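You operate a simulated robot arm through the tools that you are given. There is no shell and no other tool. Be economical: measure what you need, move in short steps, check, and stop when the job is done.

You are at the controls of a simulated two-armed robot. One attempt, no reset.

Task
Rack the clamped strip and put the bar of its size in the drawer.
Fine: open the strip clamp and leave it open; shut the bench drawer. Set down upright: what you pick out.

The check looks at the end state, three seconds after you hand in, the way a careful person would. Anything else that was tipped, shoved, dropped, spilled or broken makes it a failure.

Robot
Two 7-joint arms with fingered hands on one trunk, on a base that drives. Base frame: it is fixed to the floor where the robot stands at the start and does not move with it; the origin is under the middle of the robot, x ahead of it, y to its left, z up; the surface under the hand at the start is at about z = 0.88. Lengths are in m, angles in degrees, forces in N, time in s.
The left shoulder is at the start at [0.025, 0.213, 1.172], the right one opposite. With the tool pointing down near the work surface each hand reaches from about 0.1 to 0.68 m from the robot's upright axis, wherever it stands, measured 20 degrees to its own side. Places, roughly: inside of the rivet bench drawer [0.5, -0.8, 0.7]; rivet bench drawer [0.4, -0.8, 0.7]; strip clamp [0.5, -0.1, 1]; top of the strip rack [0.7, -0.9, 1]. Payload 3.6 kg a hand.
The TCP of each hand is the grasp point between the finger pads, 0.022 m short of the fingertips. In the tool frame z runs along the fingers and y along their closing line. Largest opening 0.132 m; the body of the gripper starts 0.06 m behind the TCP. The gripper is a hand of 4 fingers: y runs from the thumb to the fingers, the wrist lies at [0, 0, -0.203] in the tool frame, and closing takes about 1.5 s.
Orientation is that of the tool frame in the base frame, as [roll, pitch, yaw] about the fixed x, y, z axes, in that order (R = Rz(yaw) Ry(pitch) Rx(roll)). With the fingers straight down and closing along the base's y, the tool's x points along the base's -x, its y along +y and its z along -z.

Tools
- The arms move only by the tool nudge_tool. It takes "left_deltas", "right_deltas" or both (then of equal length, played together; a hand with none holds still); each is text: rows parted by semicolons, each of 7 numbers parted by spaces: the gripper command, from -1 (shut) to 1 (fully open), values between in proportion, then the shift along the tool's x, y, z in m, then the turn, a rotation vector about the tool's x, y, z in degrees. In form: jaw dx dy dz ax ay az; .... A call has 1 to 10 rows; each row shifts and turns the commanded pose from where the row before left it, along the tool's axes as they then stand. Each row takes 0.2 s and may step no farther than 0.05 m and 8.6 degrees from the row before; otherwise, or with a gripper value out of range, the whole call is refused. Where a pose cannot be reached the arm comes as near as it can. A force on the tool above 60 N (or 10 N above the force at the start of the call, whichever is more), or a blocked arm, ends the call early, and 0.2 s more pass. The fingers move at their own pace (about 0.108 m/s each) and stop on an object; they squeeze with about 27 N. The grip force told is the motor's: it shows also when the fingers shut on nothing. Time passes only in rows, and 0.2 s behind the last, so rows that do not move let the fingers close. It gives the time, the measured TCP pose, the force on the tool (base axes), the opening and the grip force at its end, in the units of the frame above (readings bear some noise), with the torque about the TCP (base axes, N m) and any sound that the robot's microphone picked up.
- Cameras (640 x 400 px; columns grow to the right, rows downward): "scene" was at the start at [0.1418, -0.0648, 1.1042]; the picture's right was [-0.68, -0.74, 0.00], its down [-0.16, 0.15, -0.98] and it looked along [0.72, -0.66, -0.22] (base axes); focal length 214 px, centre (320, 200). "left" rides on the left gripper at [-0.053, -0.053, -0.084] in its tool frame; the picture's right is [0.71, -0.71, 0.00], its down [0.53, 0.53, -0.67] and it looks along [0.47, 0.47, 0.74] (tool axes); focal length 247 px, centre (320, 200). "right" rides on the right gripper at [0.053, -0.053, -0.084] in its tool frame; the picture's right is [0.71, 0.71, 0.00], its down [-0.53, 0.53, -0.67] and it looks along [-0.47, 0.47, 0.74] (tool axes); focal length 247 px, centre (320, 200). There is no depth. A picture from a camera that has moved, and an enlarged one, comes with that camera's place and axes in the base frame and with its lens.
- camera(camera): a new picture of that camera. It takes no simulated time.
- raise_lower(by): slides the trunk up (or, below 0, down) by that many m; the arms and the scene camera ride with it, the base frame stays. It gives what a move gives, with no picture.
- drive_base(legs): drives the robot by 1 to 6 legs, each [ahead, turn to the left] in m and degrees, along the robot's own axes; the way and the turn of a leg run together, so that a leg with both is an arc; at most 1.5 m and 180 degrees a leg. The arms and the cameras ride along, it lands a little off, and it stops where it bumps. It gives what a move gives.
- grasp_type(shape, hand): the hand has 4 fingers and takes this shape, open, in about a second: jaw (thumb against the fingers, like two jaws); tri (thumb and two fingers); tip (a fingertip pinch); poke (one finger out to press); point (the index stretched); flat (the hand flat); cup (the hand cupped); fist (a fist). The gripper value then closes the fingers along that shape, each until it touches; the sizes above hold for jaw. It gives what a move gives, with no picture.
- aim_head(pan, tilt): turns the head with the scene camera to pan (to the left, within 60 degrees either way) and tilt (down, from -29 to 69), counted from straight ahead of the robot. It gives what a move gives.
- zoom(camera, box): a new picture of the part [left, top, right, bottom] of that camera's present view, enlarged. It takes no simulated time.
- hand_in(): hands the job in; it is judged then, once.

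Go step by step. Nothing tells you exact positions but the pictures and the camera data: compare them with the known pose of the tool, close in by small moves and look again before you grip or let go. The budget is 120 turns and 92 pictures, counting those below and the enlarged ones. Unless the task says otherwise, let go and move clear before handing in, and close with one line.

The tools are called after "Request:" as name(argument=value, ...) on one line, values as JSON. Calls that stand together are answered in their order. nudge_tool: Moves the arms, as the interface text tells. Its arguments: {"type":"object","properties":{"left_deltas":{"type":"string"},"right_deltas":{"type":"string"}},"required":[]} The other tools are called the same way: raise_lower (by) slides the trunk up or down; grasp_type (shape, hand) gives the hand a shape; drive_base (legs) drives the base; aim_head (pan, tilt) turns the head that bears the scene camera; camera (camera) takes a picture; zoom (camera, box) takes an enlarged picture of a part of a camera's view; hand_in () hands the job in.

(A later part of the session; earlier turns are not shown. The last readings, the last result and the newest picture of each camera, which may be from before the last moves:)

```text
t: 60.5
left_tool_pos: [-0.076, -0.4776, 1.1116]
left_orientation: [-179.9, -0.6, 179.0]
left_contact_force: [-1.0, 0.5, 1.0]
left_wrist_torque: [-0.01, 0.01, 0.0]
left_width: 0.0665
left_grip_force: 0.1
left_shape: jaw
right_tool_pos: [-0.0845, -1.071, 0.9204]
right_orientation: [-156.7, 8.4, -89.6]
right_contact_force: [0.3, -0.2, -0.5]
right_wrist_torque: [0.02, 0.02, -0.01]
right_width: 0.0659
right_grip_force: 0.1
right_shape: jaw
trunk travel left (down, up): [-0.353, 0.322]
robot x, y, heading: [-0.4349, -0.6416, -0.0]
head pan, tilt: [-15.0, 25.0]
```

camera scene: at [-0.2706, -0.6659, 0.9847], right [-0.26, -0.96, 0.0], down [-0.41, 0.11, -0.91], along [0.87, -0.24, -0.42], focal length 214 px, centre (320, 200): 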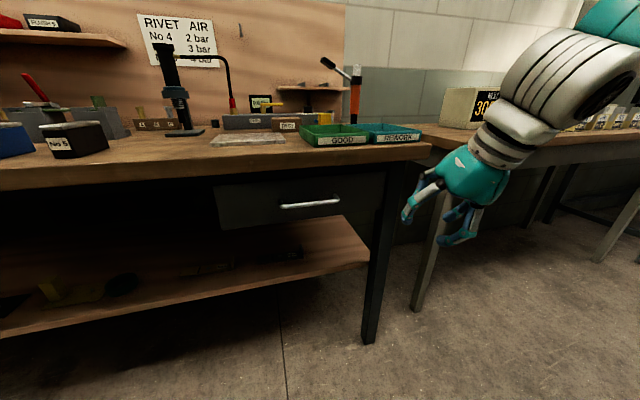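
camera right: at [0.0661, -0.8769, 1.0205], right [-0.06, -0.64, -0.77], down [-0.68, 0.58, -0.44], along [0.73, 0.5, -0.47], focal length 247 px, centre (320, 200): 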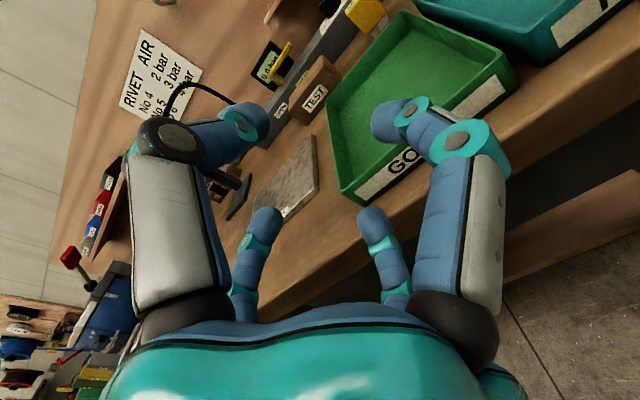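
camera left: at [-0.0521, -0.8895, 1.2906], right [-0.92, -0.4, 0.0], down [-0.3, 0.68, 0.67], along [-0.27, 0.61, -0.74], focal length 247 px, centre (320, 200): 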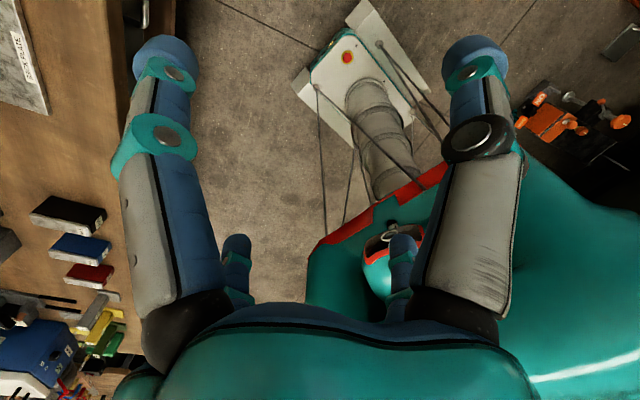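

Fully reachable here. Pitching the hand up about the wrist, then I'll lower the trunk.

Request:
nudge_tool(right_deltas="0 0 -0.03 0 8.5 0 0; 0 0 -0.03 0 8.5 0 0; 0 0 -0.03 0 8.5 0 0; 0 0 -0.03 0 8.5 0 0; 0 0 -0.03 0 8.5 0 0; 0 0 -0.03 0 8.5 0 0; 0 0 -0.03 0 8.5 0 0; 0 0 -0.02 0 5 0 0; 0 0 0 0 0 -8 0; 0 0 0 0 0 -8 0")

Request:
raise_lower(by=-0.3)

```text
t: 62.7
left_tool_pos: [-0.0764, -0.4786, 1.1124]
left_orientation: [-180.0, -0.6, 178.9]
left_contact_force: [-0.4, 0.5, -0.3]
left_wrist_torque: [0.0, 0.01, 0.02]
left_width: 0.0664
left_grip_force: 0.0
left_shape: jaw
right_tool_pos: [0.0496, -1.0972, 1.0896]
right_orientation: [-89.6, 9.0, -73.7]
right_contact_force: [-0.3, -0.1, 0.5]
right_wrist_torque: [-0.02, 0.0, 0.01]
right_width: 0.0661
right_grip_force: 0.1
right_shape: jaw
trunk travel left (down, up): [-0.353, 0.322]
robot x, y, heading: [-0.4352, -0.6432, -0.3]
head pan, tilt: [-15.0, 25.0]
```

```text
t: 65.7
left_tool_pos: [-0.0776, -0.4785, 0.8117]
left_orientation: [180.0, -0.7, 178.8]
left_contact_force: [-1.0, 0.2, -0.2]
left_wrist_torque: [-0.02, -0.04, -0.01]
left_width: 0.0662
left_grip_force: 0.1
left_shape: jaw
right_tool_pos: [0.048, -1.097, 0.7886]
right_orientation: [-89.7, 8.8, -73.7]
right_contact_force: [-0.2, 0.2, -0.5]
right_wrist_torque: [-0.01, 0.01, -0.02]
right_width: 0.0663
right_grip_force: 0.1
right_shape: jaw
trunk travel left (down, up): [-0.053, 0.622]
robot x, y, heading: [-0.4317, -0.6432, -0.6]
head pan, tilt: [-15.0, 25.0]
```

That worked. Lowering a little more and sliding left toward the handle with more left yaw.

Request:
raise_lower(by=-0.042)

Request:
nudge_tool(right_deltas="0 -0.029 0 0.008 0 -3 -3; 0 -0.029 0 0.008 0 -3 -3; 0 -0.029 0 0.008 0 -3 -3; 0 -0.029 0 0.008 0 -3 0; 0 -0.029 0 0.008 0 -3 0; 0 -0.029 0 0.008 0 -3 0; 0 0 0 0 0 0 0")

Request:
camera(camera="scene")

```text
t: 66.5
left_tool_pos: [-0.0761, -0.4779, 0.7692]
left_orientation: [-179.9, -0.7, 178.8]
left_contact_force: [-0.2, -0.1, 0.1]
left_wrist_torque: [0.01, 0.02, -0.02]
left_width: 0.0665
left_grip_force: 0.1
left_shape: jaw
right_tool_pos: [0.0476, -1.0971, 0.7484]
right_orientation: [-89.7, 8.8, -73.5]
right_contact_force: [-0.4, 0.9, -0.5]
right_wrist_torque: [0.0, -0.01, 0.01]
right_width: 0.0664
right_grip_force: 0.0
right_shape: jaw
trunk travel left (down, up): [-0.011, 0.664]
robot x, y, heading: [-0.4337, -0.6407, -0.2]
head pan, tilt: [-15.0, 25.0]
```

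```text
t: 68.1
left_tool_pos: [-0.0762, -0.4777, 0.7689]
left_orientation: [180.0, -0.5, 178.9]
left_contact_force: [0.1, -0.2, 0.4]
left_wrist_torque: [0.01, -0.03, -0.01]
left_width: 0.0666
left_grip_force: 0.1
left_shape: jaw
right_tool_pos: [0.028, -0.9933, 0.7582]
right_orientation: [-90.3, -2.4, -61.8]
right_contact_force: [-0.4, 1.6, 0.1]
right_wrist_torque: [0.01, 0.01, -0.03]
right_width: 0.0662
right_grip_force: 0.0
right_shape: jaw
right hand out of reach, approached as far as the arm can: row 4, 5, 6
trunk travel left (down, up): [-0.011, 0.664]
robot x, y, heading: [-0.4324, -0.6404, -0.2]
head pan, tilt: [-15.0, 25.0]
```

```text
66 pictures are left
camera scene: at [-0.265, -0.6659, 0.6319], right [-0.26, -0.96, 0.0], down [-0.41, 0.11, -0.91], along [0.87, -0.24, -0.42], focal length 214 px, centre (320, 200)
```

scene: 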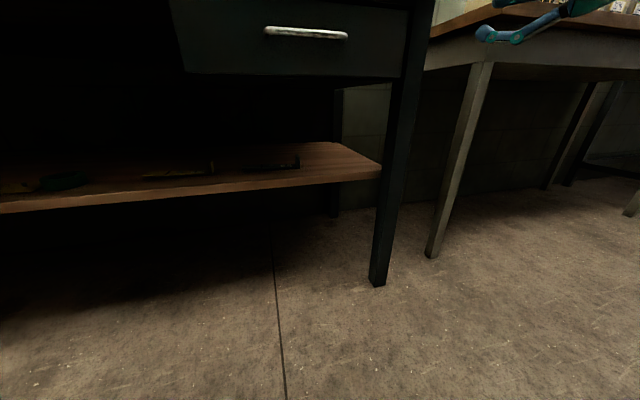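

Wrist too close to the shoulder again; I'll extend forward first and then go left.

Request:
nudge_tool(right_deltas="0 0.014 0 0.026 0 0 0; 0 0.014 0 0.026 0 0 0; 0 0.0 0 0.035 0 0 0; 0 -0.02 0 0.025 0 0 0; 0 -0.026 0 0.014 0 0 0; 0 -0.026 0 0.014 0 0 0; 0 -0.026 0 0.014 0 0 0; 0 0 0 0 0 0 0")

Request:
camera(camera="right")

```text
t: 69.9
left_tool_pos: [-0.0774, -0.4777, 0.7696]
left_orientation: [180.0, -0.5, 178.9]
left_contact_force: [-0.1, -0.1, 0.0]
left_wrist_torque: [-0.02, 0.0, -0.02]
left_width: 0.0663
left_grip_force: 0.1
left_shape: jaw
right_tool_pos: [0.1329, -0.8594, 0.7524]
right_orientation: [-90.3, -2.6, -61.8]
right_contact_force: [-0.5, 0.5, 0.6]
right_wrist_torque: [-0.01, -0.01, -0.04]
right_width: 0.0663
right_grip_force: 0.1
right_shape: jaw
trunk travel left (down, up): [-0.011, 0.664]
robot x, y, heading: [-0.4339, -0.6406, -0.2]
head pan, tilt: [-15.0, 25.0]
```

```text
65 pictures are left
camera right: at [0.0852, -0.9442, 0.8078], right [0.35, -0.65, -0.68], down [-0.83, 0.13, -0.55], along [0.44, 0.75, -0.49], focal length 247 px, centre (320, 200)
```

right: 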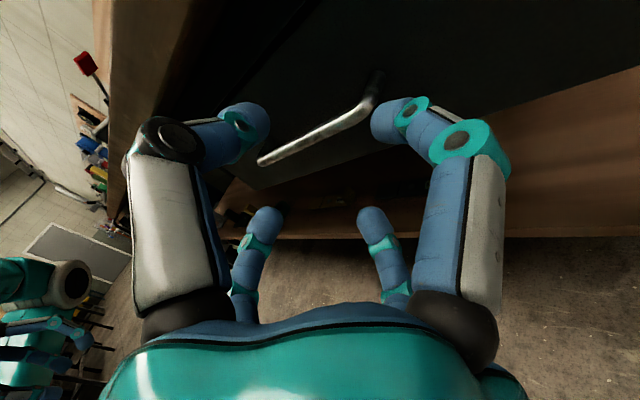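

The handle lies between the jaws' line. Moving in onto it.

Request:
nudge_tool(right_deltas="0 -0.0125 0.003 0.03 0 0 0; 0 -0.0125 0.003 0.03 0 0 0; 0 -0.0125 0.003 0.03 0 0 0; 0 0 0 0.018 0 0 0; 0 0 0 0 0 0 0")

Request:
camera(camera="right")

```text
t: 71.1
left_tool_pos: [-0.0786, -0.476, 0.7702]
left_orientation: [-179.9, -0.4, 178.9]
left_contact_force: [1.0, 0.5, 0.1]
left_wrist_torque: [-0.01, -0.01, 0.01]
left_width: 0.0664
left_grip_force: 0.1
left_shape: jaw
right_tool_pos: [0.208, -0.7743, 0.7476]
right_orientation: [-89.5, -2.8, -61.7]
right_contact_force: [-12.5, -1.9, 24.7]
right_wrist_torque: [-1.61, -0.17, -0.77]
right_width: 0.0672
right_grip_force: 0.0
right_shape: jaw
trunk travel left (down, up): [-0.011, 0.664]
robot x, y, heading: [-0.432, -0.6418, -0.3]
head pan, tilt: [-15.0, 25.0]
```

```text
64 pictures are left
camera right: at [0.1576, -0.8595, 0.8026], right [0.36, -0.65, -0.67], down [-0.82, 0.13, -0.56], along [0.45, 0.75, -0.49], focal length 247 px, centre (320, 200)
```

right: 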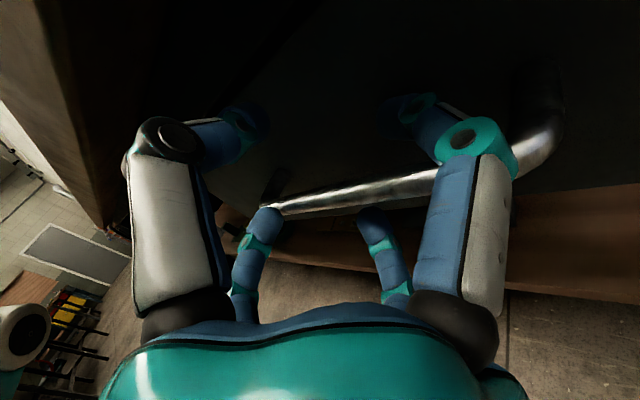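

The wrist view shows the four digits form a cross, and the +x digit is touching the handle. I'll back off, roll 45° so the bar passes diagonally between digits, and re-approach.

Request:
nudge_tool(right_deltas="0 0 0 -0.04 0 0 0; 0 0 0 -0.02 0 0 0; 0 0 0 0 0 0 8.5; 0 0 0 0 0 0 8.5; 0 0 0 0 0 0 8.5; 0 0 0 0 0 0 8.5; 0 0 0 0 0 0 8.5; 0 0 0 0 0 0 0")

Request:
camera(camera="right")

```text
t: 72.9
left_tool_pos: [-0.076, -0.4779, 0.7693]
left_orientation: [-180.0, -0.7, 178.9]
left_contact_force: [1.1, -1.3, -0.9]
left_wrist_torque: [0.01, -0.02, -0.01]
left_width: 0.0662
left_grip_force: 0.0
left_shape: jaw
right_tool_pos: [0.158, -0.8051, 0.7417]
right_orientation: [-90.3, 40.2, -62.0]
right_contact_force: [-0.3, -0.8, -0.3]
right_wrist_torque: [-0.01, 0.02, -0.02]
right_width: 0.0661
right_grip_force: 0.0
right_shape: jaw
trunk travel left (down, up): [-0.011, 0.664]
robot x, y, heading: [-0.435, -0.6414, -0.2]
head pan, tilt: [-15.0, 25.0]
```

```text
63 pictures are left
camera right: at [0.1199, -0.9115, 0.7481], right [0.03, -0.08, -1.0], down [-0.94, 0.34, -0.06], along [0.34, 0.94, -0.06], focal length 247 px, centre (320, 200)
```

right: 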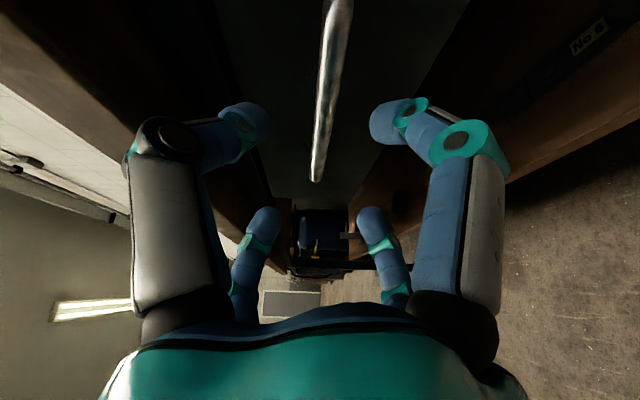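

The handle now runs cleanly between the digit pairs. Advancing and closing.

Request:
nudge_tool(right_deltas="0 0 0 0.035 0 0 0; 0 0 0 0.033 0 0 0; 0 0 0 0 0 0 0")

Request:
camera(camera="right")

```text
t: 73.7
left_tool_pos: [-0.0775, -0.4769, 0.7695]
left_orientation: [-180.0, -0.5, 178.9]
left_contact_force: [0.0, 0.3, -0.3]
left_wrist_torque: [-0.01, 0.01, -0.03]
left_width: 0.0662
left_grip_force: 0.1
left_shape: jaw
right_tool_pos: [0.2159, -0.7719, 0.7395]
right_orientation: [-90.3, 40.0, -62.0]
right_contact_force: [-8.6, -1.7, -2.6]
right_wrist_torque: [0.01, 0.19, -0.2]
right_width: 0.0656
right_grip_force: 0.1
right_shape: jaw
trunk travel left (down, up): [-0.011, 0.664]
robot x, y, heading: [-0.4337, -0.6416, -0.3]
head pan, tilt: [-15.0, 25.0]
```

```text
62 pictures are left
camera right: at [0.1784, -0.8782, 0.7454], right [0.04, -0.08, -1.0], down [-0.94, 0.34, -0.06], along [0.34, 0.94, -0.06], focal length 247 px, centre (320, 200)
```

right: 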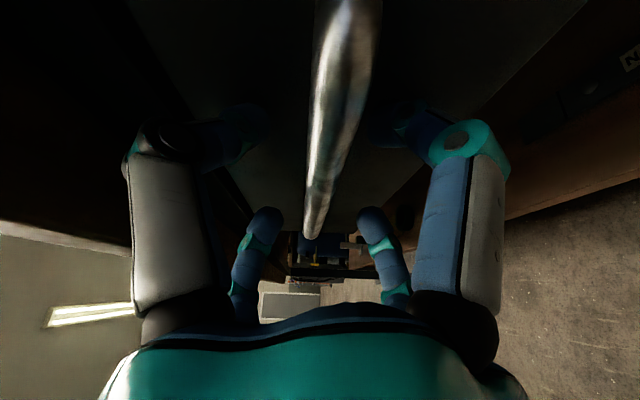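

Fingertips just touch the drawer face with the bar between the digits. Closing the hand.

Request:
nudge_tool(right_deltas="-1 0 0 -0.003 0 0 0; -1 0 0 0 0 0 0; -1 0 0 0 0 0 0; -1 0 0 0 0 0 0; -1 0 0 0 0 0 0; -1 0 0 0 0 0 0; -1 0 0 0 0 0 0")

Request:
camera(camera="right")

```text
t: 75.3
left_tool_pos: [-0.0763, -0.4786, 0.7692]
left_orientation: [-179.9, -0.5, 178.9]
left_contact_force: [0.5, 0.9, -0.5]
left_wrist_torque: [-0.02, -0.04, 0.01]
left_width: 0.0664
left_grip_force: 0.1
left_shape: jaw
right_tool_pos: [0.2125, -0.7741, 0.7414]
right_orientation: [-90.2, 40.1, -61.9]
right_contact_force: [1.2, 5.1, 2.0]
right_wrist_torque: [0.17, -0.04, 0.18]
right_width: 0.0131
right_grip_force: 27.0
right_shape: jaw
trunk travel left (down, up): [-0.011, 0.664]
robot x, y, heading: [-0.4299, -0.6402, -0.1]
head pan, tilt: [-15.0, 25.0]
```

```text
61 pictures are left
camera right: at [0.176, -0.879, 0.7468], right [0.04, -0.08, -1.0], down [-0.94, 0.34, -0.06], along [0.34, 0.94, -0.06], focal length 247 px, centre (320, 200)
```

right: 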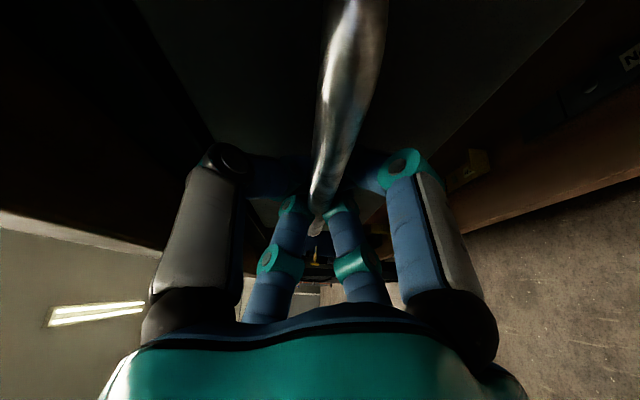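

Gripped. Now pulling the drawer by driving straight back.

Request:
drive_base(legs=[[-0.12, 0]])

Request:
drive_base(legs=[[-0.12, 0]])

Request:
camera(camera="scene")

```text
t: 76.6
left_tool_pos: [-0.2017, -0.4763, 0.7697]
left_orientation: [180.0, -0.6, 178.8]
left_contact_force: [-0.1, -1.1, 0.0]
left_wrist_torque: [-0.01, 0.0, -0.02]
left_width: 0.0664
left_grip_force: 0.0
left_shape: jaw
right_tool_pos: [0.0878, -0.7726, 0.7404]
right_orientation: [-90.4, 40.0, -61.9]
right_contact_force: [0.0, 10.0, 1.8]
right_wrist_torque: [0.2, 0.01, 0.17]
right_width: 0.0122
right_grip_force: 26.9
right_shape: jaw
trunk travel left (down, up): [-0.011, 0.664]
robot x, y, heading: [-0.5612, -0.6418, -0.5]
head pan, tilt: [-15.0, 25.0]
```

```text
t: 77.8
left_tool_pos: [-0.3261, -0.4765, 0.7706]
left_orientation: [-180.0, -0.6, 178.8]
left_contact_force: [-0.5, 0.2, 0.2]
left_wrist_torque: [-0.03, -0.04, 0.0]
left_width: 0.0664
left_grip_force: 0.0
left_shape: jaw
right_tool_pos: [-0.0367, -0.7727, 0.7404]
right_orientation: [-90.3, 40.0, -62.0]
right_contact_force: [-1.6, 2.8, -1.3]
right_wrist_torque: [0.12, -0.03, 0.11]
right_width: 0.012
right_grip_force: 27.4
right_shape: jaw
trunk travel left (down, up): [-0.011, 0.664]
robot x, y, heading: [-0.6806, -0.6396, -0.2]
head pan, tilt: [-15.0, 25.0]
```

```text
60 pictures are left
camera scene: at [-0.5142, -0.665, 0.6318], right [-0.26, -0.96, 0.0], down [-0.41, 0.11, -0.91], along [0.87, -0.24, -0.42], focal length 214 px, centre (320, 200)
```

scene: 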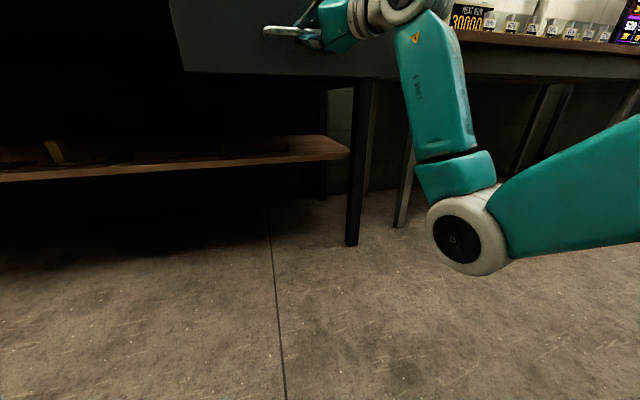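

The drawer is open by about 0.25 m. Releasing the handle and backing the hand off.

Request:
nudge_tool(right_deltas="0 0 0 0 0 0 0; 0 0 0 0 0 0 0; 0 0 0 0 0 0 0; 0 0 0 0 0 0 0; 0 0 0 -0.03 0 0 0; 0 0 0 -0.03 0 0 0; 0 0 0 -0.03 0 0 0; 0 0 0 0 0 0 0")

Request:
drive_base(legs=[[-0.08, 0]])

Request:
raise_lower(by=0.5)

Request:
aim_head(pan=-5, tilt=35)

Request:
camera(camera="scene")

```text
t: 79.6
left_tool_pos: [-0.3261, -0.4766, 0.7695]
left_orientation: [180.0, -0.6, 178.9]
left_contact_force: [0.8, -0.4, 0.2]
left_wrist_torque: [0.0, -0.01, 0.02]
left_width: 0.0665
left_grip_force: 0.0
left_shape: jaw
right_tool_pos: [-0.1195, -0.8157, 0.7409]
right_orientation: [-90.1, 40.0, -62.0]
right_contact_force: [-0.6, 0.2, -0.3]
right_wrist_torque: [0.03, -0.01, -0.01]
right_width: 0.0655
right_grip_force: 0.0
right_shape: jaw
trunk travel left (down, up): [-0.011, 0.664]
robot x, y, heading: [-0.6842, -0.6387, -0.3]
head pan, tilt: [-15.0, 25.0]
```

```text
t: 80.7
left_tool_pos: [-0.4083, -0.476, 0.771]
left_orientation: [180.0, -0.6, 179.0]
left_contact_force: [0.4, 0.3, -0.7]
left_wrist_torque: [0.01, 0.01, -0.02]
left_width: 0.0665
left_grip_force: 0.0
left_shape: jaw
right_tool_pos: [-0.2001, -0.8117, 0.7413]
right_orientation: [-90.2, 40.1, -61.5]
right_contact_force: [-0.7, -0.1, 0.4]
right_wrist_torque: [0.02, -0.01, -0.01]
right_width: 0.0657
right_grip_force: 0.1
right_shape: jaw
trunk travel left (down, up): [-0.011, 0.664]
robot x, y, heading: [-0.7641, -0.6399, -0.2]
head pan, tilt: [-15.0, 25.0]
```

```text
refused: 0.5 is not a number from -0.4 to 0.4
```

```text
t: 81.4
left_tool_pos: [-0.4093, -0.4744, 0.7706]
left_orientation: [179.9, -0.5, 179.1]
left_contact_force: [-0.1, -0.1, -0.1]
left_wrist_torque: [0.02, 0.0, 0.0]
left_width: 0.0662
left_grip_force: 0.1
left_shape: jaw
right_tool_pos: [-0.1992, -0.8126, 0.7425]
right_orientation: [-90.2, 40.0, -61.5]
right_contact_force: [-0.1, -0.2, 0.3]
right_wrist_torque: [0.0, -0.04, -0.03]
right_width: 0.0655
right_grip_force: 0.0
right_shape: jaw
trunk travel left (down, up): [-0.011, 0.664]
robot x, y, heading: [-0.7659, -0.6341, -0.1]
head pan, tilt: [-5.0, 35.0]
```

```text
59 pictures are left
camera scene: at [-0.5976, -0.6481, 0.6162], right [-0.09, -1.0, 0.0], down [-0.57, 0.05, -0.82], along [0.82, -0.07, -0.57], focal length 214 px, centre (320, 200)
```

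scene: 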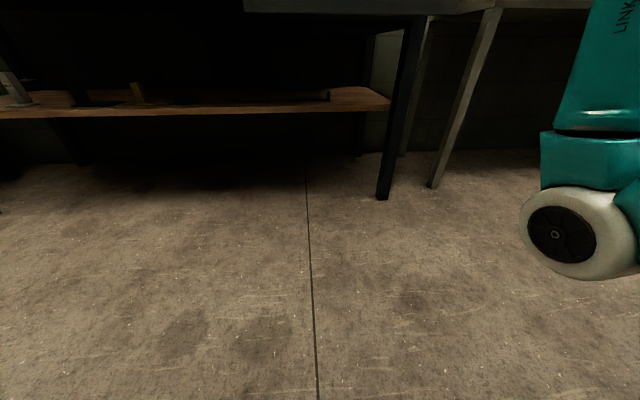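

Raising the trunk, then I'll look into the drawer.

Request:
raise_lower(by=0.4)

Request:
camera(camera="scene")

```text
t: 85.2
left_tool_pos: [-0.4083, -0.4747, 1.1702]
left_orientation: [-179.9, -0.5, 179.1]
left_contact_force: [1.6, -0.2, 0.3]
left_wrist_torque: [0.03, 0.04, 0.03]
left_width: 0.0665
left_grip_force: 0.0
left_shape: jaw
right_tool_pos: [-0.1996, -0.8129, 1.1419]
right_orientation: [-90.3, 40.1, -61.5]
right_contact_force: [0.7, 0.6, -0.7]
right_wrist_torque: [-0.02, 0.0, -0.03]
right_width: 0.0659
right_grip_force: 0.1
right_shape: jaw
trunk travel left (down, up): [-0.411, 0.264]
robot x, y, heading: [-0.7632, -0.6393, 0.1]
head pan, tilt: [-5.0, 35.0]
```

```text
58 pictures are left
camera scene: at [-0.604, -0.648, 1.0287], right [-0.09, -1.0, 0.0], down [-0.57, 0.05, -0.82], along [0.82, -0.07, -0.57], focal length 214 px, centre (320, 200)
```

scene: 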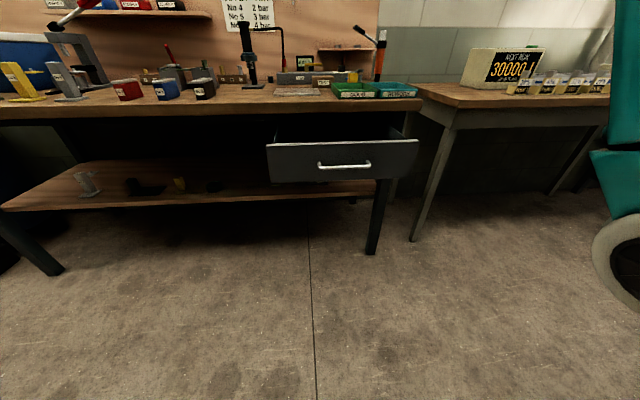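

Drawer is open and empty-looking. Restoring the right hand to a tool-down pose in the free space here.

Request:
nudge_tool(right_deltas="0.5 0 0 0 0 0 8.5; 0.5 0 0 0 0 0 8.5; 0.5 0 0 0 0 0 8.5; 0.5 0 0 0 0 0 8.5; 0.5 0 0 0 0 0 8.5; 0.5 0 0 0 0 0 5; 0.5 0.03 0 0 0 8.5 0; 0.5 0.03 0 0 0 8.5 0; 0.5 0.03 0 0 0 8.5 0; 0.5 0.03 0 0 0 8.5 0")

Request:
nudge_tool(right_deltas="0.5 0.03 0 0 0 8.5 0; 0.5 0.03 0 0 0 8.5 0; 0.5 0.03 0 0 0 8.5 0; 0.5 0.03 0 0 0 8.5 0; 0.5 0.03 0 0 0 8.5 0; 0.5 0.02 0 0 0 5 0; 0.5 0 0 0 0 0 8.5; 0.5 0 0 0 0 0 8.5; 0.5 0 0 0 0 0 8.5")

```text
t: 87.4
left_tool_pos: [-0.4083, -0.4758, 1.1711]
left_orientation: [180.0, -0.6, 179.1]
left_contact_force: [1.1, 0.9, 0.1]
left_wrist_torque: [0.0, 0.03, 0.0]
left_width: 0.0666
left_grip_force: 0.0
left_shape: jaw
right_tool_pos: [-0.2217, -0.8308, 1.0244]
right_orientation: [-175.7, 55.7, -147.8]
right_contact_force: [0.2, -0.3, 0.9]
right_wrist_torque: [0.02, -0.02, -0.01]
right_width: 0.0986
right_grip_force: 0.1
right_shape: jaw
trunk travel left (down, up): [-0.411, 0.264]
robot x, y, heading: [-0.7669, -0.6412, 0.3]
head pan, tilt: [-5.0, 35.0]
```

```text
t: 89.4
left_tool_pos: [-0.409, -0.4752, 1.1708]
left_orientation: [-180.0, -0.5, 179.1]
left_contact_force: [-0.7, 0.9, 0.4]
left_wrist_torque: [0.0, -0.01, -0.01]
left_width: 0.0662
left_grip_force: 0.1
left_shape: jaw
right_tool_pos: [-0.3353, -0.8982, 0.9303]
right_orientation: [178.7, 8.5, -176.9]
right_contact_force: [0.1, -0.6, 0.2]
right_wrist_torque: [-0.01, 0.01, 0.02]
right_width: 0.0987
right_grip_force: 0.0
right_shape: jaw
trunk travel left (down, up): [-0.411, 0.264]
robot x, y, heading: [-0.7671, -0.6386, 0.1]
head pan, tilt: [-5.0, 35.0]
```

Raising the right hand and driving over to the No 5 bar.

Request:
nudge_tool(right_deltas="0.5 0 0 -0.05 0 -2 0; 0.5 0 0 -0.05 0 -2 0; 0.5 0 0 -0.05 0 -2 0; 0.5 0 0 -0.05 0 -2 0; 0.5 0 0 -0.03 0 0 0")

Request:
drive_base(legs=[[0, 38], [0.7, 0], [0, -38]])

Request:
camera(camera="scene")

```text
t: 90.6
left_tool_pos: [-0.4089, -0.474, 1.1702]
left_orientation: [-180.0, -0.5, 179.1]
left_contact_force: [0.1, 0.4, 0.0]
left_wrist_torque: [0.02, 0.01, -0.02]
left_width: 0.0662
left_grip_force: 0.1
left_shape: jaw
right_tool_pos: [-0.3863, -0.9049, 1.1555]
right_orientation: [178.6, 16.6, -177.1]
right_contact_force: [0.1, 0.6, 1.0]
right_wrist_torque: [-0.01, -0.01, -0.02]
right_width: 0.0983
right_grip_force: 0.1
right_shape: jaw
trunk travel left (down, up): [-0.411, 0.264]
robot x, y, heading: [-0.7671, -0.6394, 0.2]
head pan, tilt: [-5.0, 35.0]
```

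```text
t: 98.2
left_tool_pos: [0.1376, -0.0112, 1.1698]
left_orientation: [179.9, -0.8, -179.2]
left_contact_force: [0.2, -0.7, -0.5]
left_wrist_torque: [0.02, 0.0, -0.04]
left_width: 0.0665
left_grip_force: 0.0
left_shape: jaw
right_tool_pos: [0.173, -0.4386, 1.1538]
right_orientation: [178.6, 16.5, -175.4]
right_contact_force: [0.8, 0.0, -0.4]
right_wrist_torque: [0.0, 0.01, 0.01]
right_width: 0.0986
right_grip_force: 0.0
right_shape: jaw
trunk travel left (down, up): [-0.411, 0.264]
robot x, y, heading: [-0.2167, -0.1542, 2.1]
head pan, tilt: [-5.0, 35.0]
```

```text
57 pictures are left
camera scene: at [-0.0537, -0.1578, 1.0285], right [-0.05, -1.0, 0.0], down [-0.57, 0.03, -0.82], along [0.82, -0.04, -0.58], focal length 214 px, centre (320, 200)
```

scene: 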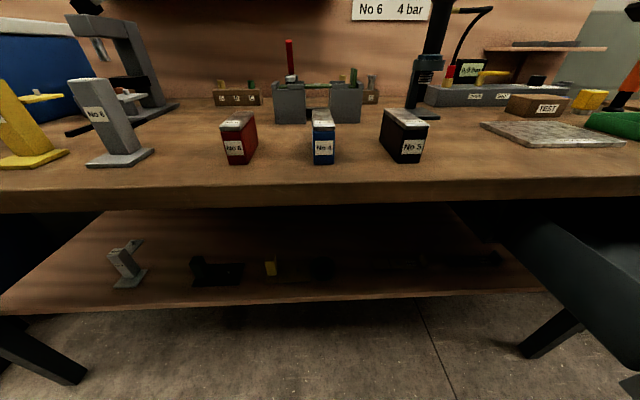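

The No 5 bar stands at about (0.32, -0.32), slightly yawed. Bringing the right hand above it for a wrist-camera look.

Request:
nudge_tool(right_deltas="1 -0.03 0.02 0.01 0 8 0; 1 -0.03 0.02 0.01 0 8.3 0; 1 -0.03 0.02 0 0 0 5; 1 -0.03 0.02 0 0 0 5; 1 -0.02 0.02 0 0 0 0; 1 0 0.02 0.02 0 0 0; 1 0 0 0 0 0 0")

Request:
camera(camera="right")

```text
t: 99.8
left_tool_pos: [0.1351, -0.0109, 1.1708]
left_orientation: [180.0, -0.6, -179.4]
left_contact_force: [0.6, 0.2, 0.3]
left_wrist_torque: [0.01, -0.02, -0.03]
left_width: 0.0661
left_grip_force: 0.1
left_shape: jaw
right_tool_pos: [0.3115, -0.3139, 1.1302]
right_orientation: [178.6, 0.2, 175.0]
right_contact_force: [0.3, -0.3, 0.2]
right_wrist_torque: [0.01, 0.01, -0.01]
right_width: 0.132
right_grip_force: 0.1
right_shape: jaw
trunk travel left (down, up): [-0.411, 0.264]
robot x, y, heading: [-0.2203, -0.1529, 2.1]
head pan, tilt: [-5.0, 35.0]
```

```text
56 pictures are left
camera right: at [0.2553, -0.3655, 1.2123], right [-0.64, 0.77, 0.02], down [0.57, 0.46, 0.68], along [0.51, 0.45, -0.73], focal length 247 px, centre (320, 200)
```

right: 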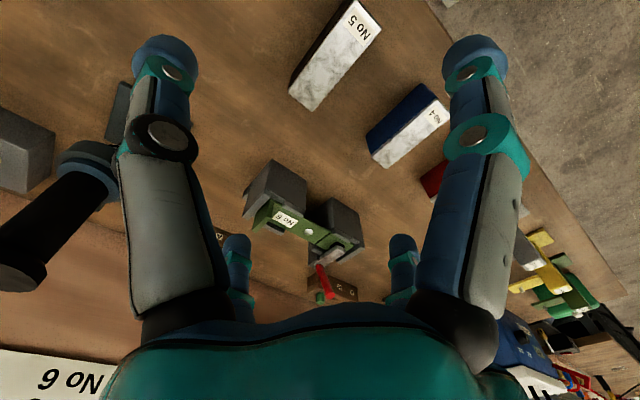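

Bar top spans about x 0.245–0.345, y -0.325–-0.29. I'll centre, descend partway and look again.

Request:
nudge_tool(right_deltas="1 0.014 0.006 0.03 0 0 0; 1 0 0 0.04 0 0 -2; 1 0 0 0.04 0 0 -1; 1 0 0 0 0 0 0")

Request:
camera(camera="right")

Request:
aim_head(pan=-20, tilt=30)

Request:
camera(camera="scene")

```text
t: 100.8
left_tool_pos: [0.1346, -0.0113, 1.1715]
left_orientation: [-179.9, -0.6, -179.2]
left_contact_force: [0.5, 0.2, -0.1]
left_wrist_torque: [0.04, 0.01, -0.02]
left_width: 0.0659
left_grip_force: 0.0
left_shape: jaw
right_tool_pos: [0.2966, -0.3076, 1.021]
right_orientation: [178.6, 0.2, 178.1]
right_contact_force: [0.6, -0.4, -0.4]
right_wrist_torque: [0.02, 0.01, 0.0]
right_width: 0.1318
right_grip_force: 0.1
right_shape: jaw
trunk travel left (down, up): [-0.411, 0.264]
robot x, y, heading: [-0.2176, -0.1541, 2.1]
head pan, tilt: [-5.0, 35.0]
```

```text
55 pictures are left
camera right: at [0.2424, -0.3624, 1.1028], right [-0.68, 0.73, 0.02], down [0.54, 0.49, 0.68], along [0.49, 0.47, -0.73], focal length 247 px, centre (320, 200)
```

right: 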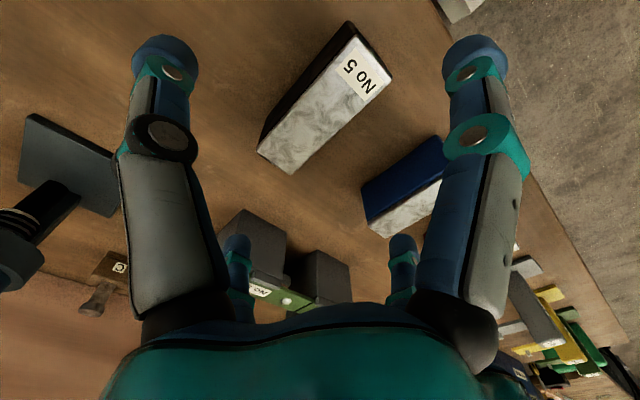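

```text
t: 101.6
left_tool_pos: [0.1344, -0.0103, 1.1721]
left_orientation: [180.0, -0.5, -179.2]
left_contact_force: [-0.7, -0.1, -0.5]
left_wrist_torque: [-0.01, 0.02, 0.01]
left_width: 0.0661
left_grip_force: 0.1
left_shape: jaw
right_tool_pos: [0.297, -0.3091, 1.0204]
right_orientation: [178.6, 0.2, 177.9]
right_contact_force: [-0.4, 0.5, -0.5]
right_wrist_torque: [0.02, 0.04, 0.0]
right_width: 0.1317
right_grip_force: 0.0
right_shape: jaw
trunk travel left (down, up): [-0.411, 0.264]
robot x, y, heading: [-0.2157, -0.1535, 2.1]
head pan, tilt: [-20.0, 30.0]
```

```text
54 pictures are left
camera scene: at [-0.0571, -0.181, 1.0365], right [-0.31, -0.95, 0.0], down [-0.48, 0.15, -0.87], along [0.82, -0.27, -0.5], focal length 214 px, centre (320, 200)
```

scene: 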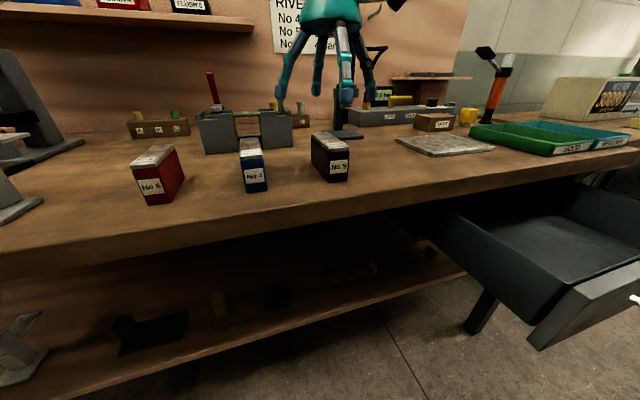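

The bar is centred under the hand. Descending to grip height.

Request:
nudge_tool(right_deltas="1 0 0 0.04 0 0 0; 1 0 0 0.035 0 0 0; 1 0 0 0.02 0 0 0; 1 0 0 0.01 0 0 0; 1 0 0 0 0 0 0")

Request:
camera(camera="right")

```text
t: 102.8
left_tool_pos: [0.1348, -0.0121, 1.1714]
left_orientation: [179.9, -0.6, -179.3]
left_contact_force: [-0.6, -0.1, -0.4]
left_wrist_torque: [0.0, 0.01, -0.01]
left_width: 0.0659
left_grip_force: 0.0
left_shape: jaw
right_tool_pos: [0.2997, -0.3007, 0.9176]
right_orientation: [178.6, 0.2, 178.1]
right_contact_force: [-1.6, -0.5, 0.9]
right_wrist_torque: [-0.01, 0.01, 0.05]
right_width: 0.1319
right_grip_force: 0.0
right_shape: jaw
trunk travel left (down, up): [-0.411, 0.264]
robot x, y, heading: [-0.2166, -0.1571, 1.9]
head pan, tilt: [-20.0, 30.0]
```

```text
53 pictures are left
camera right: at [0.2449, -0.3559, 0.999], right [-0.68, 0.73, 0.02], down [0.54, 0.49, 0.68], along [0.49, 0.47, -0.73], focal length 247 px, centre (320, 200)
```

right: 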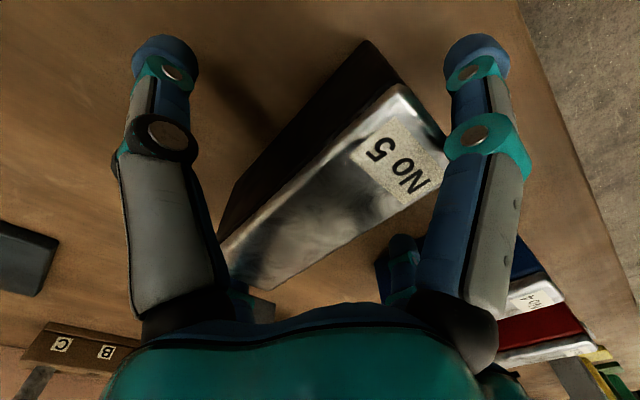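

Slightly off to the left; correcting 8 mm in y, then closing.

Request:
nudge_tool(right_deltas="1 0.002 -0.009 0.003 0 0 0; 1 0 0 0 0 0 0; -1 0 0 0 0 0 0; -1 0 0 0 0 0 0; -1 0 0 0 0 0 0; -1 0 0 0 0 0 0; -1 0 0 0 0 0 0; -1 0 0 0 0 0 0; -1 0 0 0 0 0 0")

Request:
camera(camera="right")

```text
t: 104.8
left_tool_pos: [0.1359, -0.0099, 1.17]
left_orientation: [180.0, -0.6, -179.1]
left_contact_force: [-0.2, -0.1, 0.4]
left_wrist_torque: [-0.03, 0.02, 0.02]
left_width: 0.066
left_grip_force: 0.0
left_shape: jaw
right_tool_pos: [0.2967, -0.31, 0.9137]
right_orientation: [178.6, 0.1, 178.0]
right_contact_force: [0.3, -0.4, 0.9]
right_wrist_torque: [-0.03, 0.01, 0.04]
right_width: 0.0528
right_grip_force: 26.7
right_shape: jaw
trunk travel left (down, up): [-0.411, 0.264]
robot x, y, heading: [-0.2175, -0.1581, 1.9]
head pan, tilt: [-20.0, 30.0]
```

```text
52 pictures are left
camera right: at [0.2426, -0.3639, 0.9957], right [-0.68, 0.73, 0.02], down [0.54, 0.49, 0.68], along [0.49, 0.47, -0.73], focal length 247 px, centre (320, 200)
```

right: 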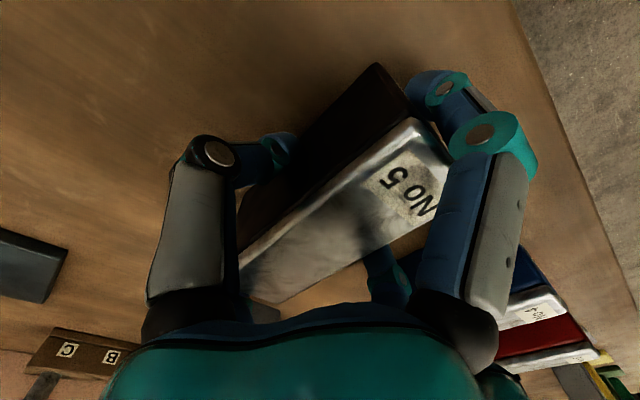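

Gripped at 5.3 cm width. Lifting gently.

Request:
nudge_tool(right_deltas="-1 0 0 -0.01 0 0 0; -1 0 0 -0.02 0 0 0; -1 0 0 -0.03 0 0 0; -1 0 0 -0.04 0 0 0; -1 0 0 -0.04 0 0 0; -1 0 0 -0.04 0 0 0; -1 0 0 0 0 0 0")

Request:
camera(camera="scene")

```text
t: 106.4
left_tool_pos: [0.1374, -0.0116, 1.171]
left_orientation: [179.8, -0.7, -179.1]
left_contact_force: [0.6, 0.7, 0.8]
left_wrist_torque: [-0.03, 0.02, 0.01]
left_width: 0.066
left_grip_force: 0.1
left_shape: jaw
right_tool_pos: [0.2967, -0.3181, 1.0951]
right_orientation: [178.6, 0.0, 178.0]
right_contact_force: [0.6, 0.1, -12.4]
right_wrist_torque: [-0.01, -0.05, 0.01]
right_width: 0.0528
right_grip_force: 27.0
right_shape: jaw
trunk travel left (down, up): [-0.411, 0.264]
robot x, y, heading: [-0.2164, -0.1582, 1.7]
head pan, tilt: [-20.0, 30.0]
```

```text
51 pictures are left
camera scene: at [-0.0557, -0.1815, 1.0362], right [-0.31, -0.95, 0.0], down [-0.48, 0.15, -0.86], along [0.82, -0.27, -0.5], focal length 214 px, centre (320, 200)
```

scene: 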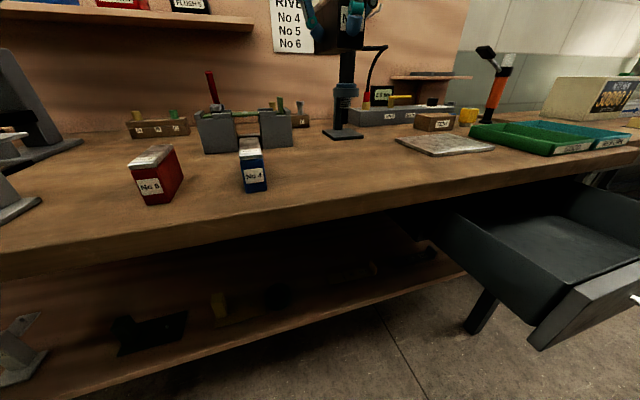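

The bar is held (about 1.3 kg). Now driving back around to the drawer.

Request:
nudge_tool(right_deltas="-1 0.03 0 -0.03 0 0 0; -1 0.03 0 -0.03 0 0 0; -1 0.03 0 -0.02 0 0 0")

Request:
drive_base(legs=[[-0.22, 0], [0, 55], [-0.45, 0], [0, -57]])

Request:
aim_head(pan=-15, tilt=35)

Request:
camera(camera="scene")

```text
t: 107.2
left_tool_pos: [0.1345, -0.0121, 1.1718]
left_orientation: [180.0, -0.5, -179.2]
left_contact_force: [0.0, 0.1, -0.2]
left_wrist_torque: [0.01, 0.02, 0.02]
left_width: 0.0661
left_grip_force: 0.1
left_shape: jaw
right_tool_pos: [0.2026, -0.3139, 1.1766]
right_orientation: [178.6, 0.3, 178.1]
right_contact_force: [-0.8, -0.4, -11.7]
right_wrist_torque: [-0.02, -0.01, -0.01]
right_width: 0.0531
right_grip_force: 26.9
right_shape: jaw
trunk travel left (down, up): [-0.411, 0.264]
robot x, y, heading: [-0.2168, -0.1576, 2.1]
head pan, tilt: [-20.0, 30.0]
```

```text
t: 111.7
left_tool_pos: [-0.3512, 0.2085, 1.1721]
left_orientation: [-179.8, -0.5, -125.8]
left_contact_force: [-0.9, 0.6, 0.6]
left_wrist_torque: [-0.01, -0.07, 0.0]
left_width: 0.0663
left_grip_force: 0.1
left_shape: jaw
right_tool_pos: [-0.0674, 0.0853, 1.1752]
right_orientation: [179.2, 0.0, -128.7]
right_contact_force: [-2.8, 0.7, -10.8]
right_wrist_torque: [0.0, -0.07, 0.0]
right_width: 0.052
right_grip_force: 27.1
right_shape: jaw
trunk travel left (down, up): [-0.411, 0.264]
robot x, y, heading: [-0.4015, -0.1927, 55.6]
head pan, tilt: [-20.0, 30.0]
stopped in leg 3: the robot was blocked; the commanded pose is now the measured one
```

```text
t: 112.4
left_tool_pos: [-0.3441, 0.2067, 1.1729]
left_orientation: [179.9, -0.5, -125.9]
left_contact_force: [-0.4, 0.4, 0.7]
left_wrist_torque: [0.02, 0.03, 0.02]
left_width: 0.0659
left_grip_force: 0.1
left_shape: jaw
right_tool_pos: [-0.0606, 0.0824, 1.1733]
right_orientation: [178.7, -0.1, -128.9]
right_contact_force: [-0.1, 0.0, -12.0]
right_wrist_torque: [-0.02, 0.01, 0.01]
right_width: 0.052
right_grip_force: 26.7
right_shape: jaw
trunk travel left (down, up): [-0.411, 0.264]
robot x, y, heading: [-0.3977, -0.1868, 55.3]
head pan, tilt: [-15.0, 35.0]
```

```text
50 pictures are left
camera scene: at [-0.2907, -0.0678, 1.0286], right [0.65, -0.76, 0.0], down [-0.44, -0.37, -0.82], along [0.62, 0.53, -0.57], focal length 214 px, centre (320, 200)
```

scene: 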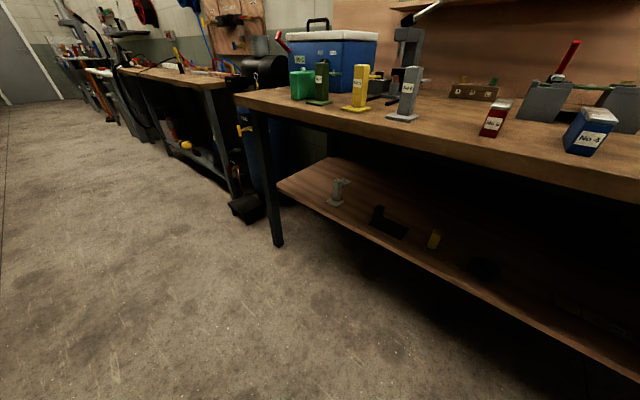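

The reverse was blocked at once. Let me look toward my right to see if the elbow is near the drawer.

Request:
aim_head(pan=-60, tilt=35)

Request:
camera(camera="scene")

Request:
camera(camera="left")

```text
t: 113.5
left_tool_pos: [-0.3437, 0.2073, 1.1727]
left_orientation: [180.0, -0.5, -125.9]
left_contact_force: [0.3, 0.9, 0.0]
left_wrist_torque: [-0.01, 0.0, 0.01]
left_width: 0.066
left_grip_force: 0.0
left_shape: jaw
right_tool_pos: [-0.0615, 0.0824, 1.1753]
right_orientation: [178.7, 0.1, -128.9]
right_contact_force: [-0.1, 0.0, -12.4]
right_wrist_torque: [-0.04, -0.04, 0.0]
right_width: 0.0521
right_grip_force: 27.0
right_shape: jaw
trunk travel left (down, up): [-0.411, 0.264]
robot x, y, heading: [-0.3981, -0.1866, 55.4]
head pan, tilt: [-60.0, 35.0]
```

```text
49 pictures are left
camera scene: at [-0.2706, -0.1317, 1.0287], right [-0.08, -1.0, 0.0], down [-0.57, 0.05, -0.82], along [0.82, -0.07, -0.57], focal length 214 px, centre (320, 200)
```

scene: 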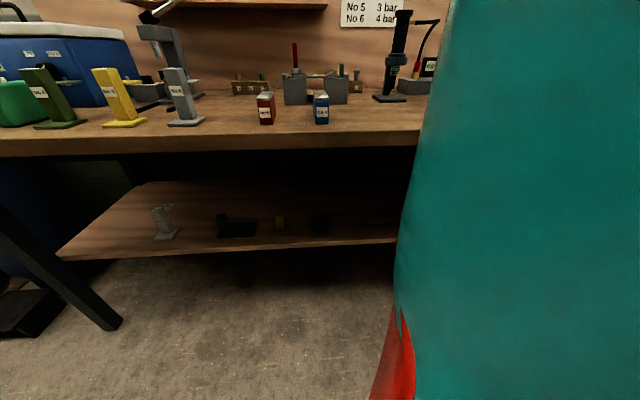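

```text
48 pictures are left
camera left: at [-0.2679, 0.2203, 1.2551], right [0.16, -0.99, 0.01], down [-0.73, -0.11, 0.67], along [-0.66, -0.11, -0.74], focal length 247 px, centre (320, 200)
```

left: 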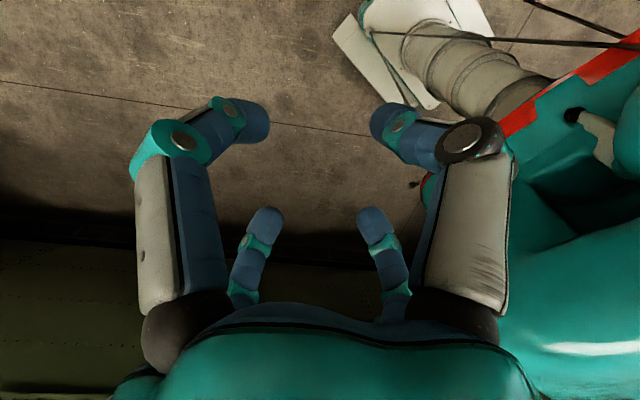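

Likely the low right elbow met the open drawer's corner. I'll raise the trunk so it clears and check the drawer, then retry.

Request:
raise_lower(by=0.25)

Request:
drive_base(legs=[[0, -20]])

Request:
camera(camera="scene")

```text
t: 116.1
left_tool_pos: [-0.3443, 0.207, 1.422]
left_orientation: [-180.0, -0.5, -125.9]
left_contact_force: [-0.1, -0.1, -0.4]
left_wrist_torque: [-0.06, -0.02, -0.02]
left_width: 0.0655
left_grip_force: 0.1
left_shape: jaw
right_tool_pos: [-0.0617, 0.083, 1.4239]
right_orientation: [178.7, 0.0, -128.8]
right_contact_force: [0.5, 0.4, -11.8]
right_wrist_torque: [-0.03, 0.0, 0.01]
right_width: 0.0518
right_grip_force: 27.4
right_shape: jaw
trunk travel left (down, up): [-0.661, 0.014]
robot x, y, heading: [-0.3975, -0.1857, 55.3]
head pan, tilt: [-60.0, 35.0]
```

```text
t: 117.6
left_tool_pos: [-0.2097, 0.1645, 1.4235]
left_orientation: [180.0, -0.5, -146.1]
left_contact_force: [0.0, 0.0, -0.1]
left_wrist_torque: [0.01, 0.0, 0.0]
left_width: 0.066
left_grip_force: 0.1
left_shape: jaw
right_tool_pos: [0.0115, -0.0508, 1.4249]
right_orientation: [178.7, 0.0, -149.0]
right_contact_force: [-0.2, 0.6, -12.2]
right_wrist_torque: [-0.03, -0.04, -0.02]
right_width: 0.0521
right_grip_force: 27.0
right_shape: jaw
trunk travel left (down, up): [-0.661, 0.014]
robot x, y, heading: [-0.4091, -0.1699, 35.3]
head pan, tilt: [-60.0, 35.0]
```

```text
47 pictures are left
camera scene: at [-0.2696, -0.1667, 1.2812], right [-0.42, -0.91, 0.0], down [-0.52, 0.24, -0.82], along [0.74, -0.35, -0.57], focal length 214 px, centre (320, 200)
```

scene: 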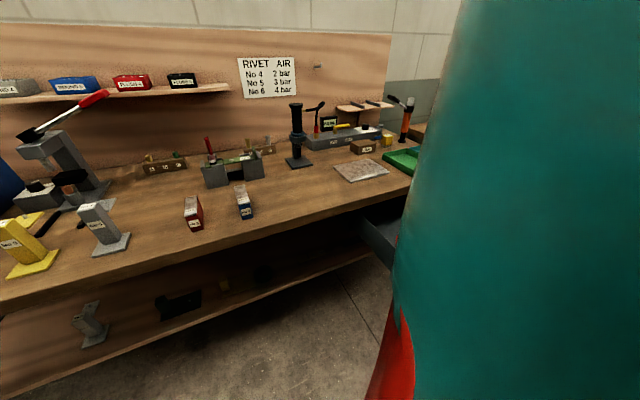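

Clear with a higher trunk. Backing away then looping to the drawer front.

Request:
drive_base(legs=[[-0.25, 0], [0, -85], [0.3, 0], [0, 50]])

Request:
aim_head(pan=-10, tilt=45)

Request:
camera(camera="scene")

```text
t: 121.9
left_tool_pos: [-0.227, -0.3221, 1.4246]
left_orientation: [179.9, -0.4, 153.7]
left_contact_force: [0.0, -0.9, 0.1]
left_wrist_torque: [0.0, -0.04, 0.0]
left_width: 0.0664
left_grip_force: 0.0
left_shape: jaw
right_tool_pos: [-0.3044, -0.6198, 1.4242]
right_orientation: [178.8, -0.2, 151.0]
right_contact_force: [-1.8, -2.1, -11.8]
right_wrist_torque: [0.07, -0.03, -0.02]
right_width: 0.0516
right_grip_force: 27.0
right_shape: jaw
trunk travel left (down, up): [-0.661, 0.014]
robot x, y, heading: [-0.5938, -0.2677, -25.8]
head pan, tilt: [-60.0, 35.0]
stopped in leg 2: the robot was blocked; the commanded pose is now the measured one
```

```text
t: 123.1
left_tool_pos: [-0.2228, -0.3183, 1.424]
left_orientation: [180.0, -0.5, 153.7]
left_contact_force: [-0.4, -0.7, -0.5]
left_wrist_torque: [0.0, 0.01, -0.02]
left_width: 0.066
left_grip_force: 0.0
left_shape: jaw
right_tool_pos: [-0.3001, -0.6157, 1.4256]
right_orientation: [178.7, -0.1, 150.9]
right_contact_force: [-0.4, -0.7, -13.2]
right_wrist_torque: [-0.01, 0.03, 0.05]
right_width: 0.0519
right_grip_force: 27.0
right_shape: jaw
trunk travel left (down, up): [-0.661, 0.014]
robot x, y, heading: [-0.5977, -0.2634, -25.9]
head pan, tilt: [-10.0, 45.0]
```

```text
46 pictures are left
camera scene: at [-0.4632, -0.3454, 1.2663], right [-0.59, -0.81, 0.0], down [-0.57, 0.42, -0.71], along [0.57, -0.41, -0.71], focal length 214 px, centre (320, 200)
```

scene: 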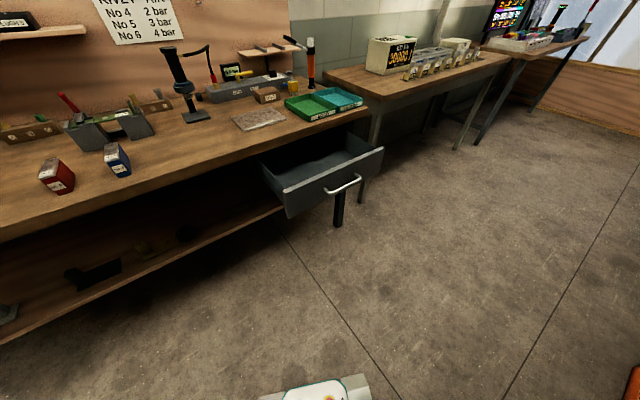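

Something (the hull) limits turning behind me. From here at -26° I can just drive forward and reach the drawer.

Request:
drive_base(legs=[[0.25, 0]])

Request:
aim_head(pan=-15, tilt=50)

Request:
camera(camera="scene")

```text
t: 124.9
left_tool_pos: [0.0003, -0.4252, 1.4243]
left_orientation: [179.9, -0.5, 153.7]
left_contact_force: [0.1, 0.3, 0.7]
left_wrist_torque: [-0.01, 0.03, -0.02]
left_width: 0.0662
left_grip_force: 0.0
left_shape: jaw
right_tool_pos: [-0.0761, -0.7233, 1.4256]
right_orientation: [178.8, -0.1, 150.9]
right_contact_force: [0.1, -0.4, -11.4]
right_wrist_torque: [0.01, 0.01, 0.01]
right_width: 0.0518
right_grip_force: 27.1
right_shape: jaw
trunk travel left (down, up): [-0.661, 0.014]
robot x, y, heading: [-0.3708, -0.3693, -25.8]
head pan, tilt: [-10.0, 45.0]
```

```text
t: 125.6
left_tool_pos: [0.0019, -0.4259, 1.4243]
left_orientation: [-179.9, -0.5, 153.7]
left_contact_force: [0.5, 0.3, -0.4]
left_wrist_torque: [0.01, 0.03, 0.0]
left_width: 0.0663
left_grip_force: 0.1
left_shape: jaw
right_tool_pos: [-0.0784, -0.7229, 1.4246]
right_orientation: [178.8, -0.2, 151.0]
right_contact_force: [0.9, -0.1, -12.5]
right_wrist_torque: [-0.01, 0.05, 0.0]
right_width: 0.0517
right_grip_force: 26.6
right_shape: jaw
trunk travel left (down, up): [-0.661, 0.014]
robot x, y, heading: [-0.3718, -0.3736, -26.0]
head pan, tilt: [-15.0, 50.0]
```

```text
45 pictures are left
camera scene: at [-0.2477, -0.456, 1.2592], right [-0.65, -0.76, 0.0], down [-0.58, 0.5, -0.64], along [0.48, -0.42, -0.77], focal length 214 px, centre (320, 200)
```

scene: 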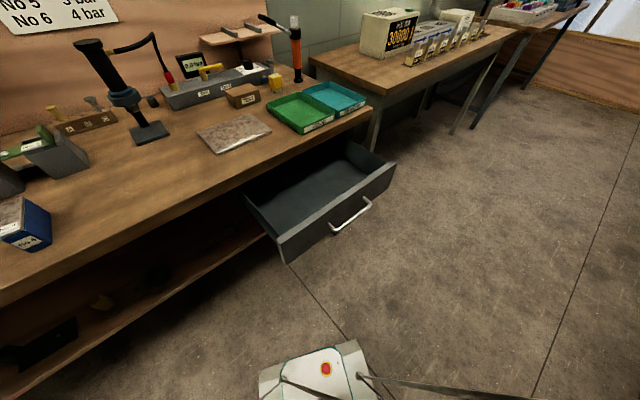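

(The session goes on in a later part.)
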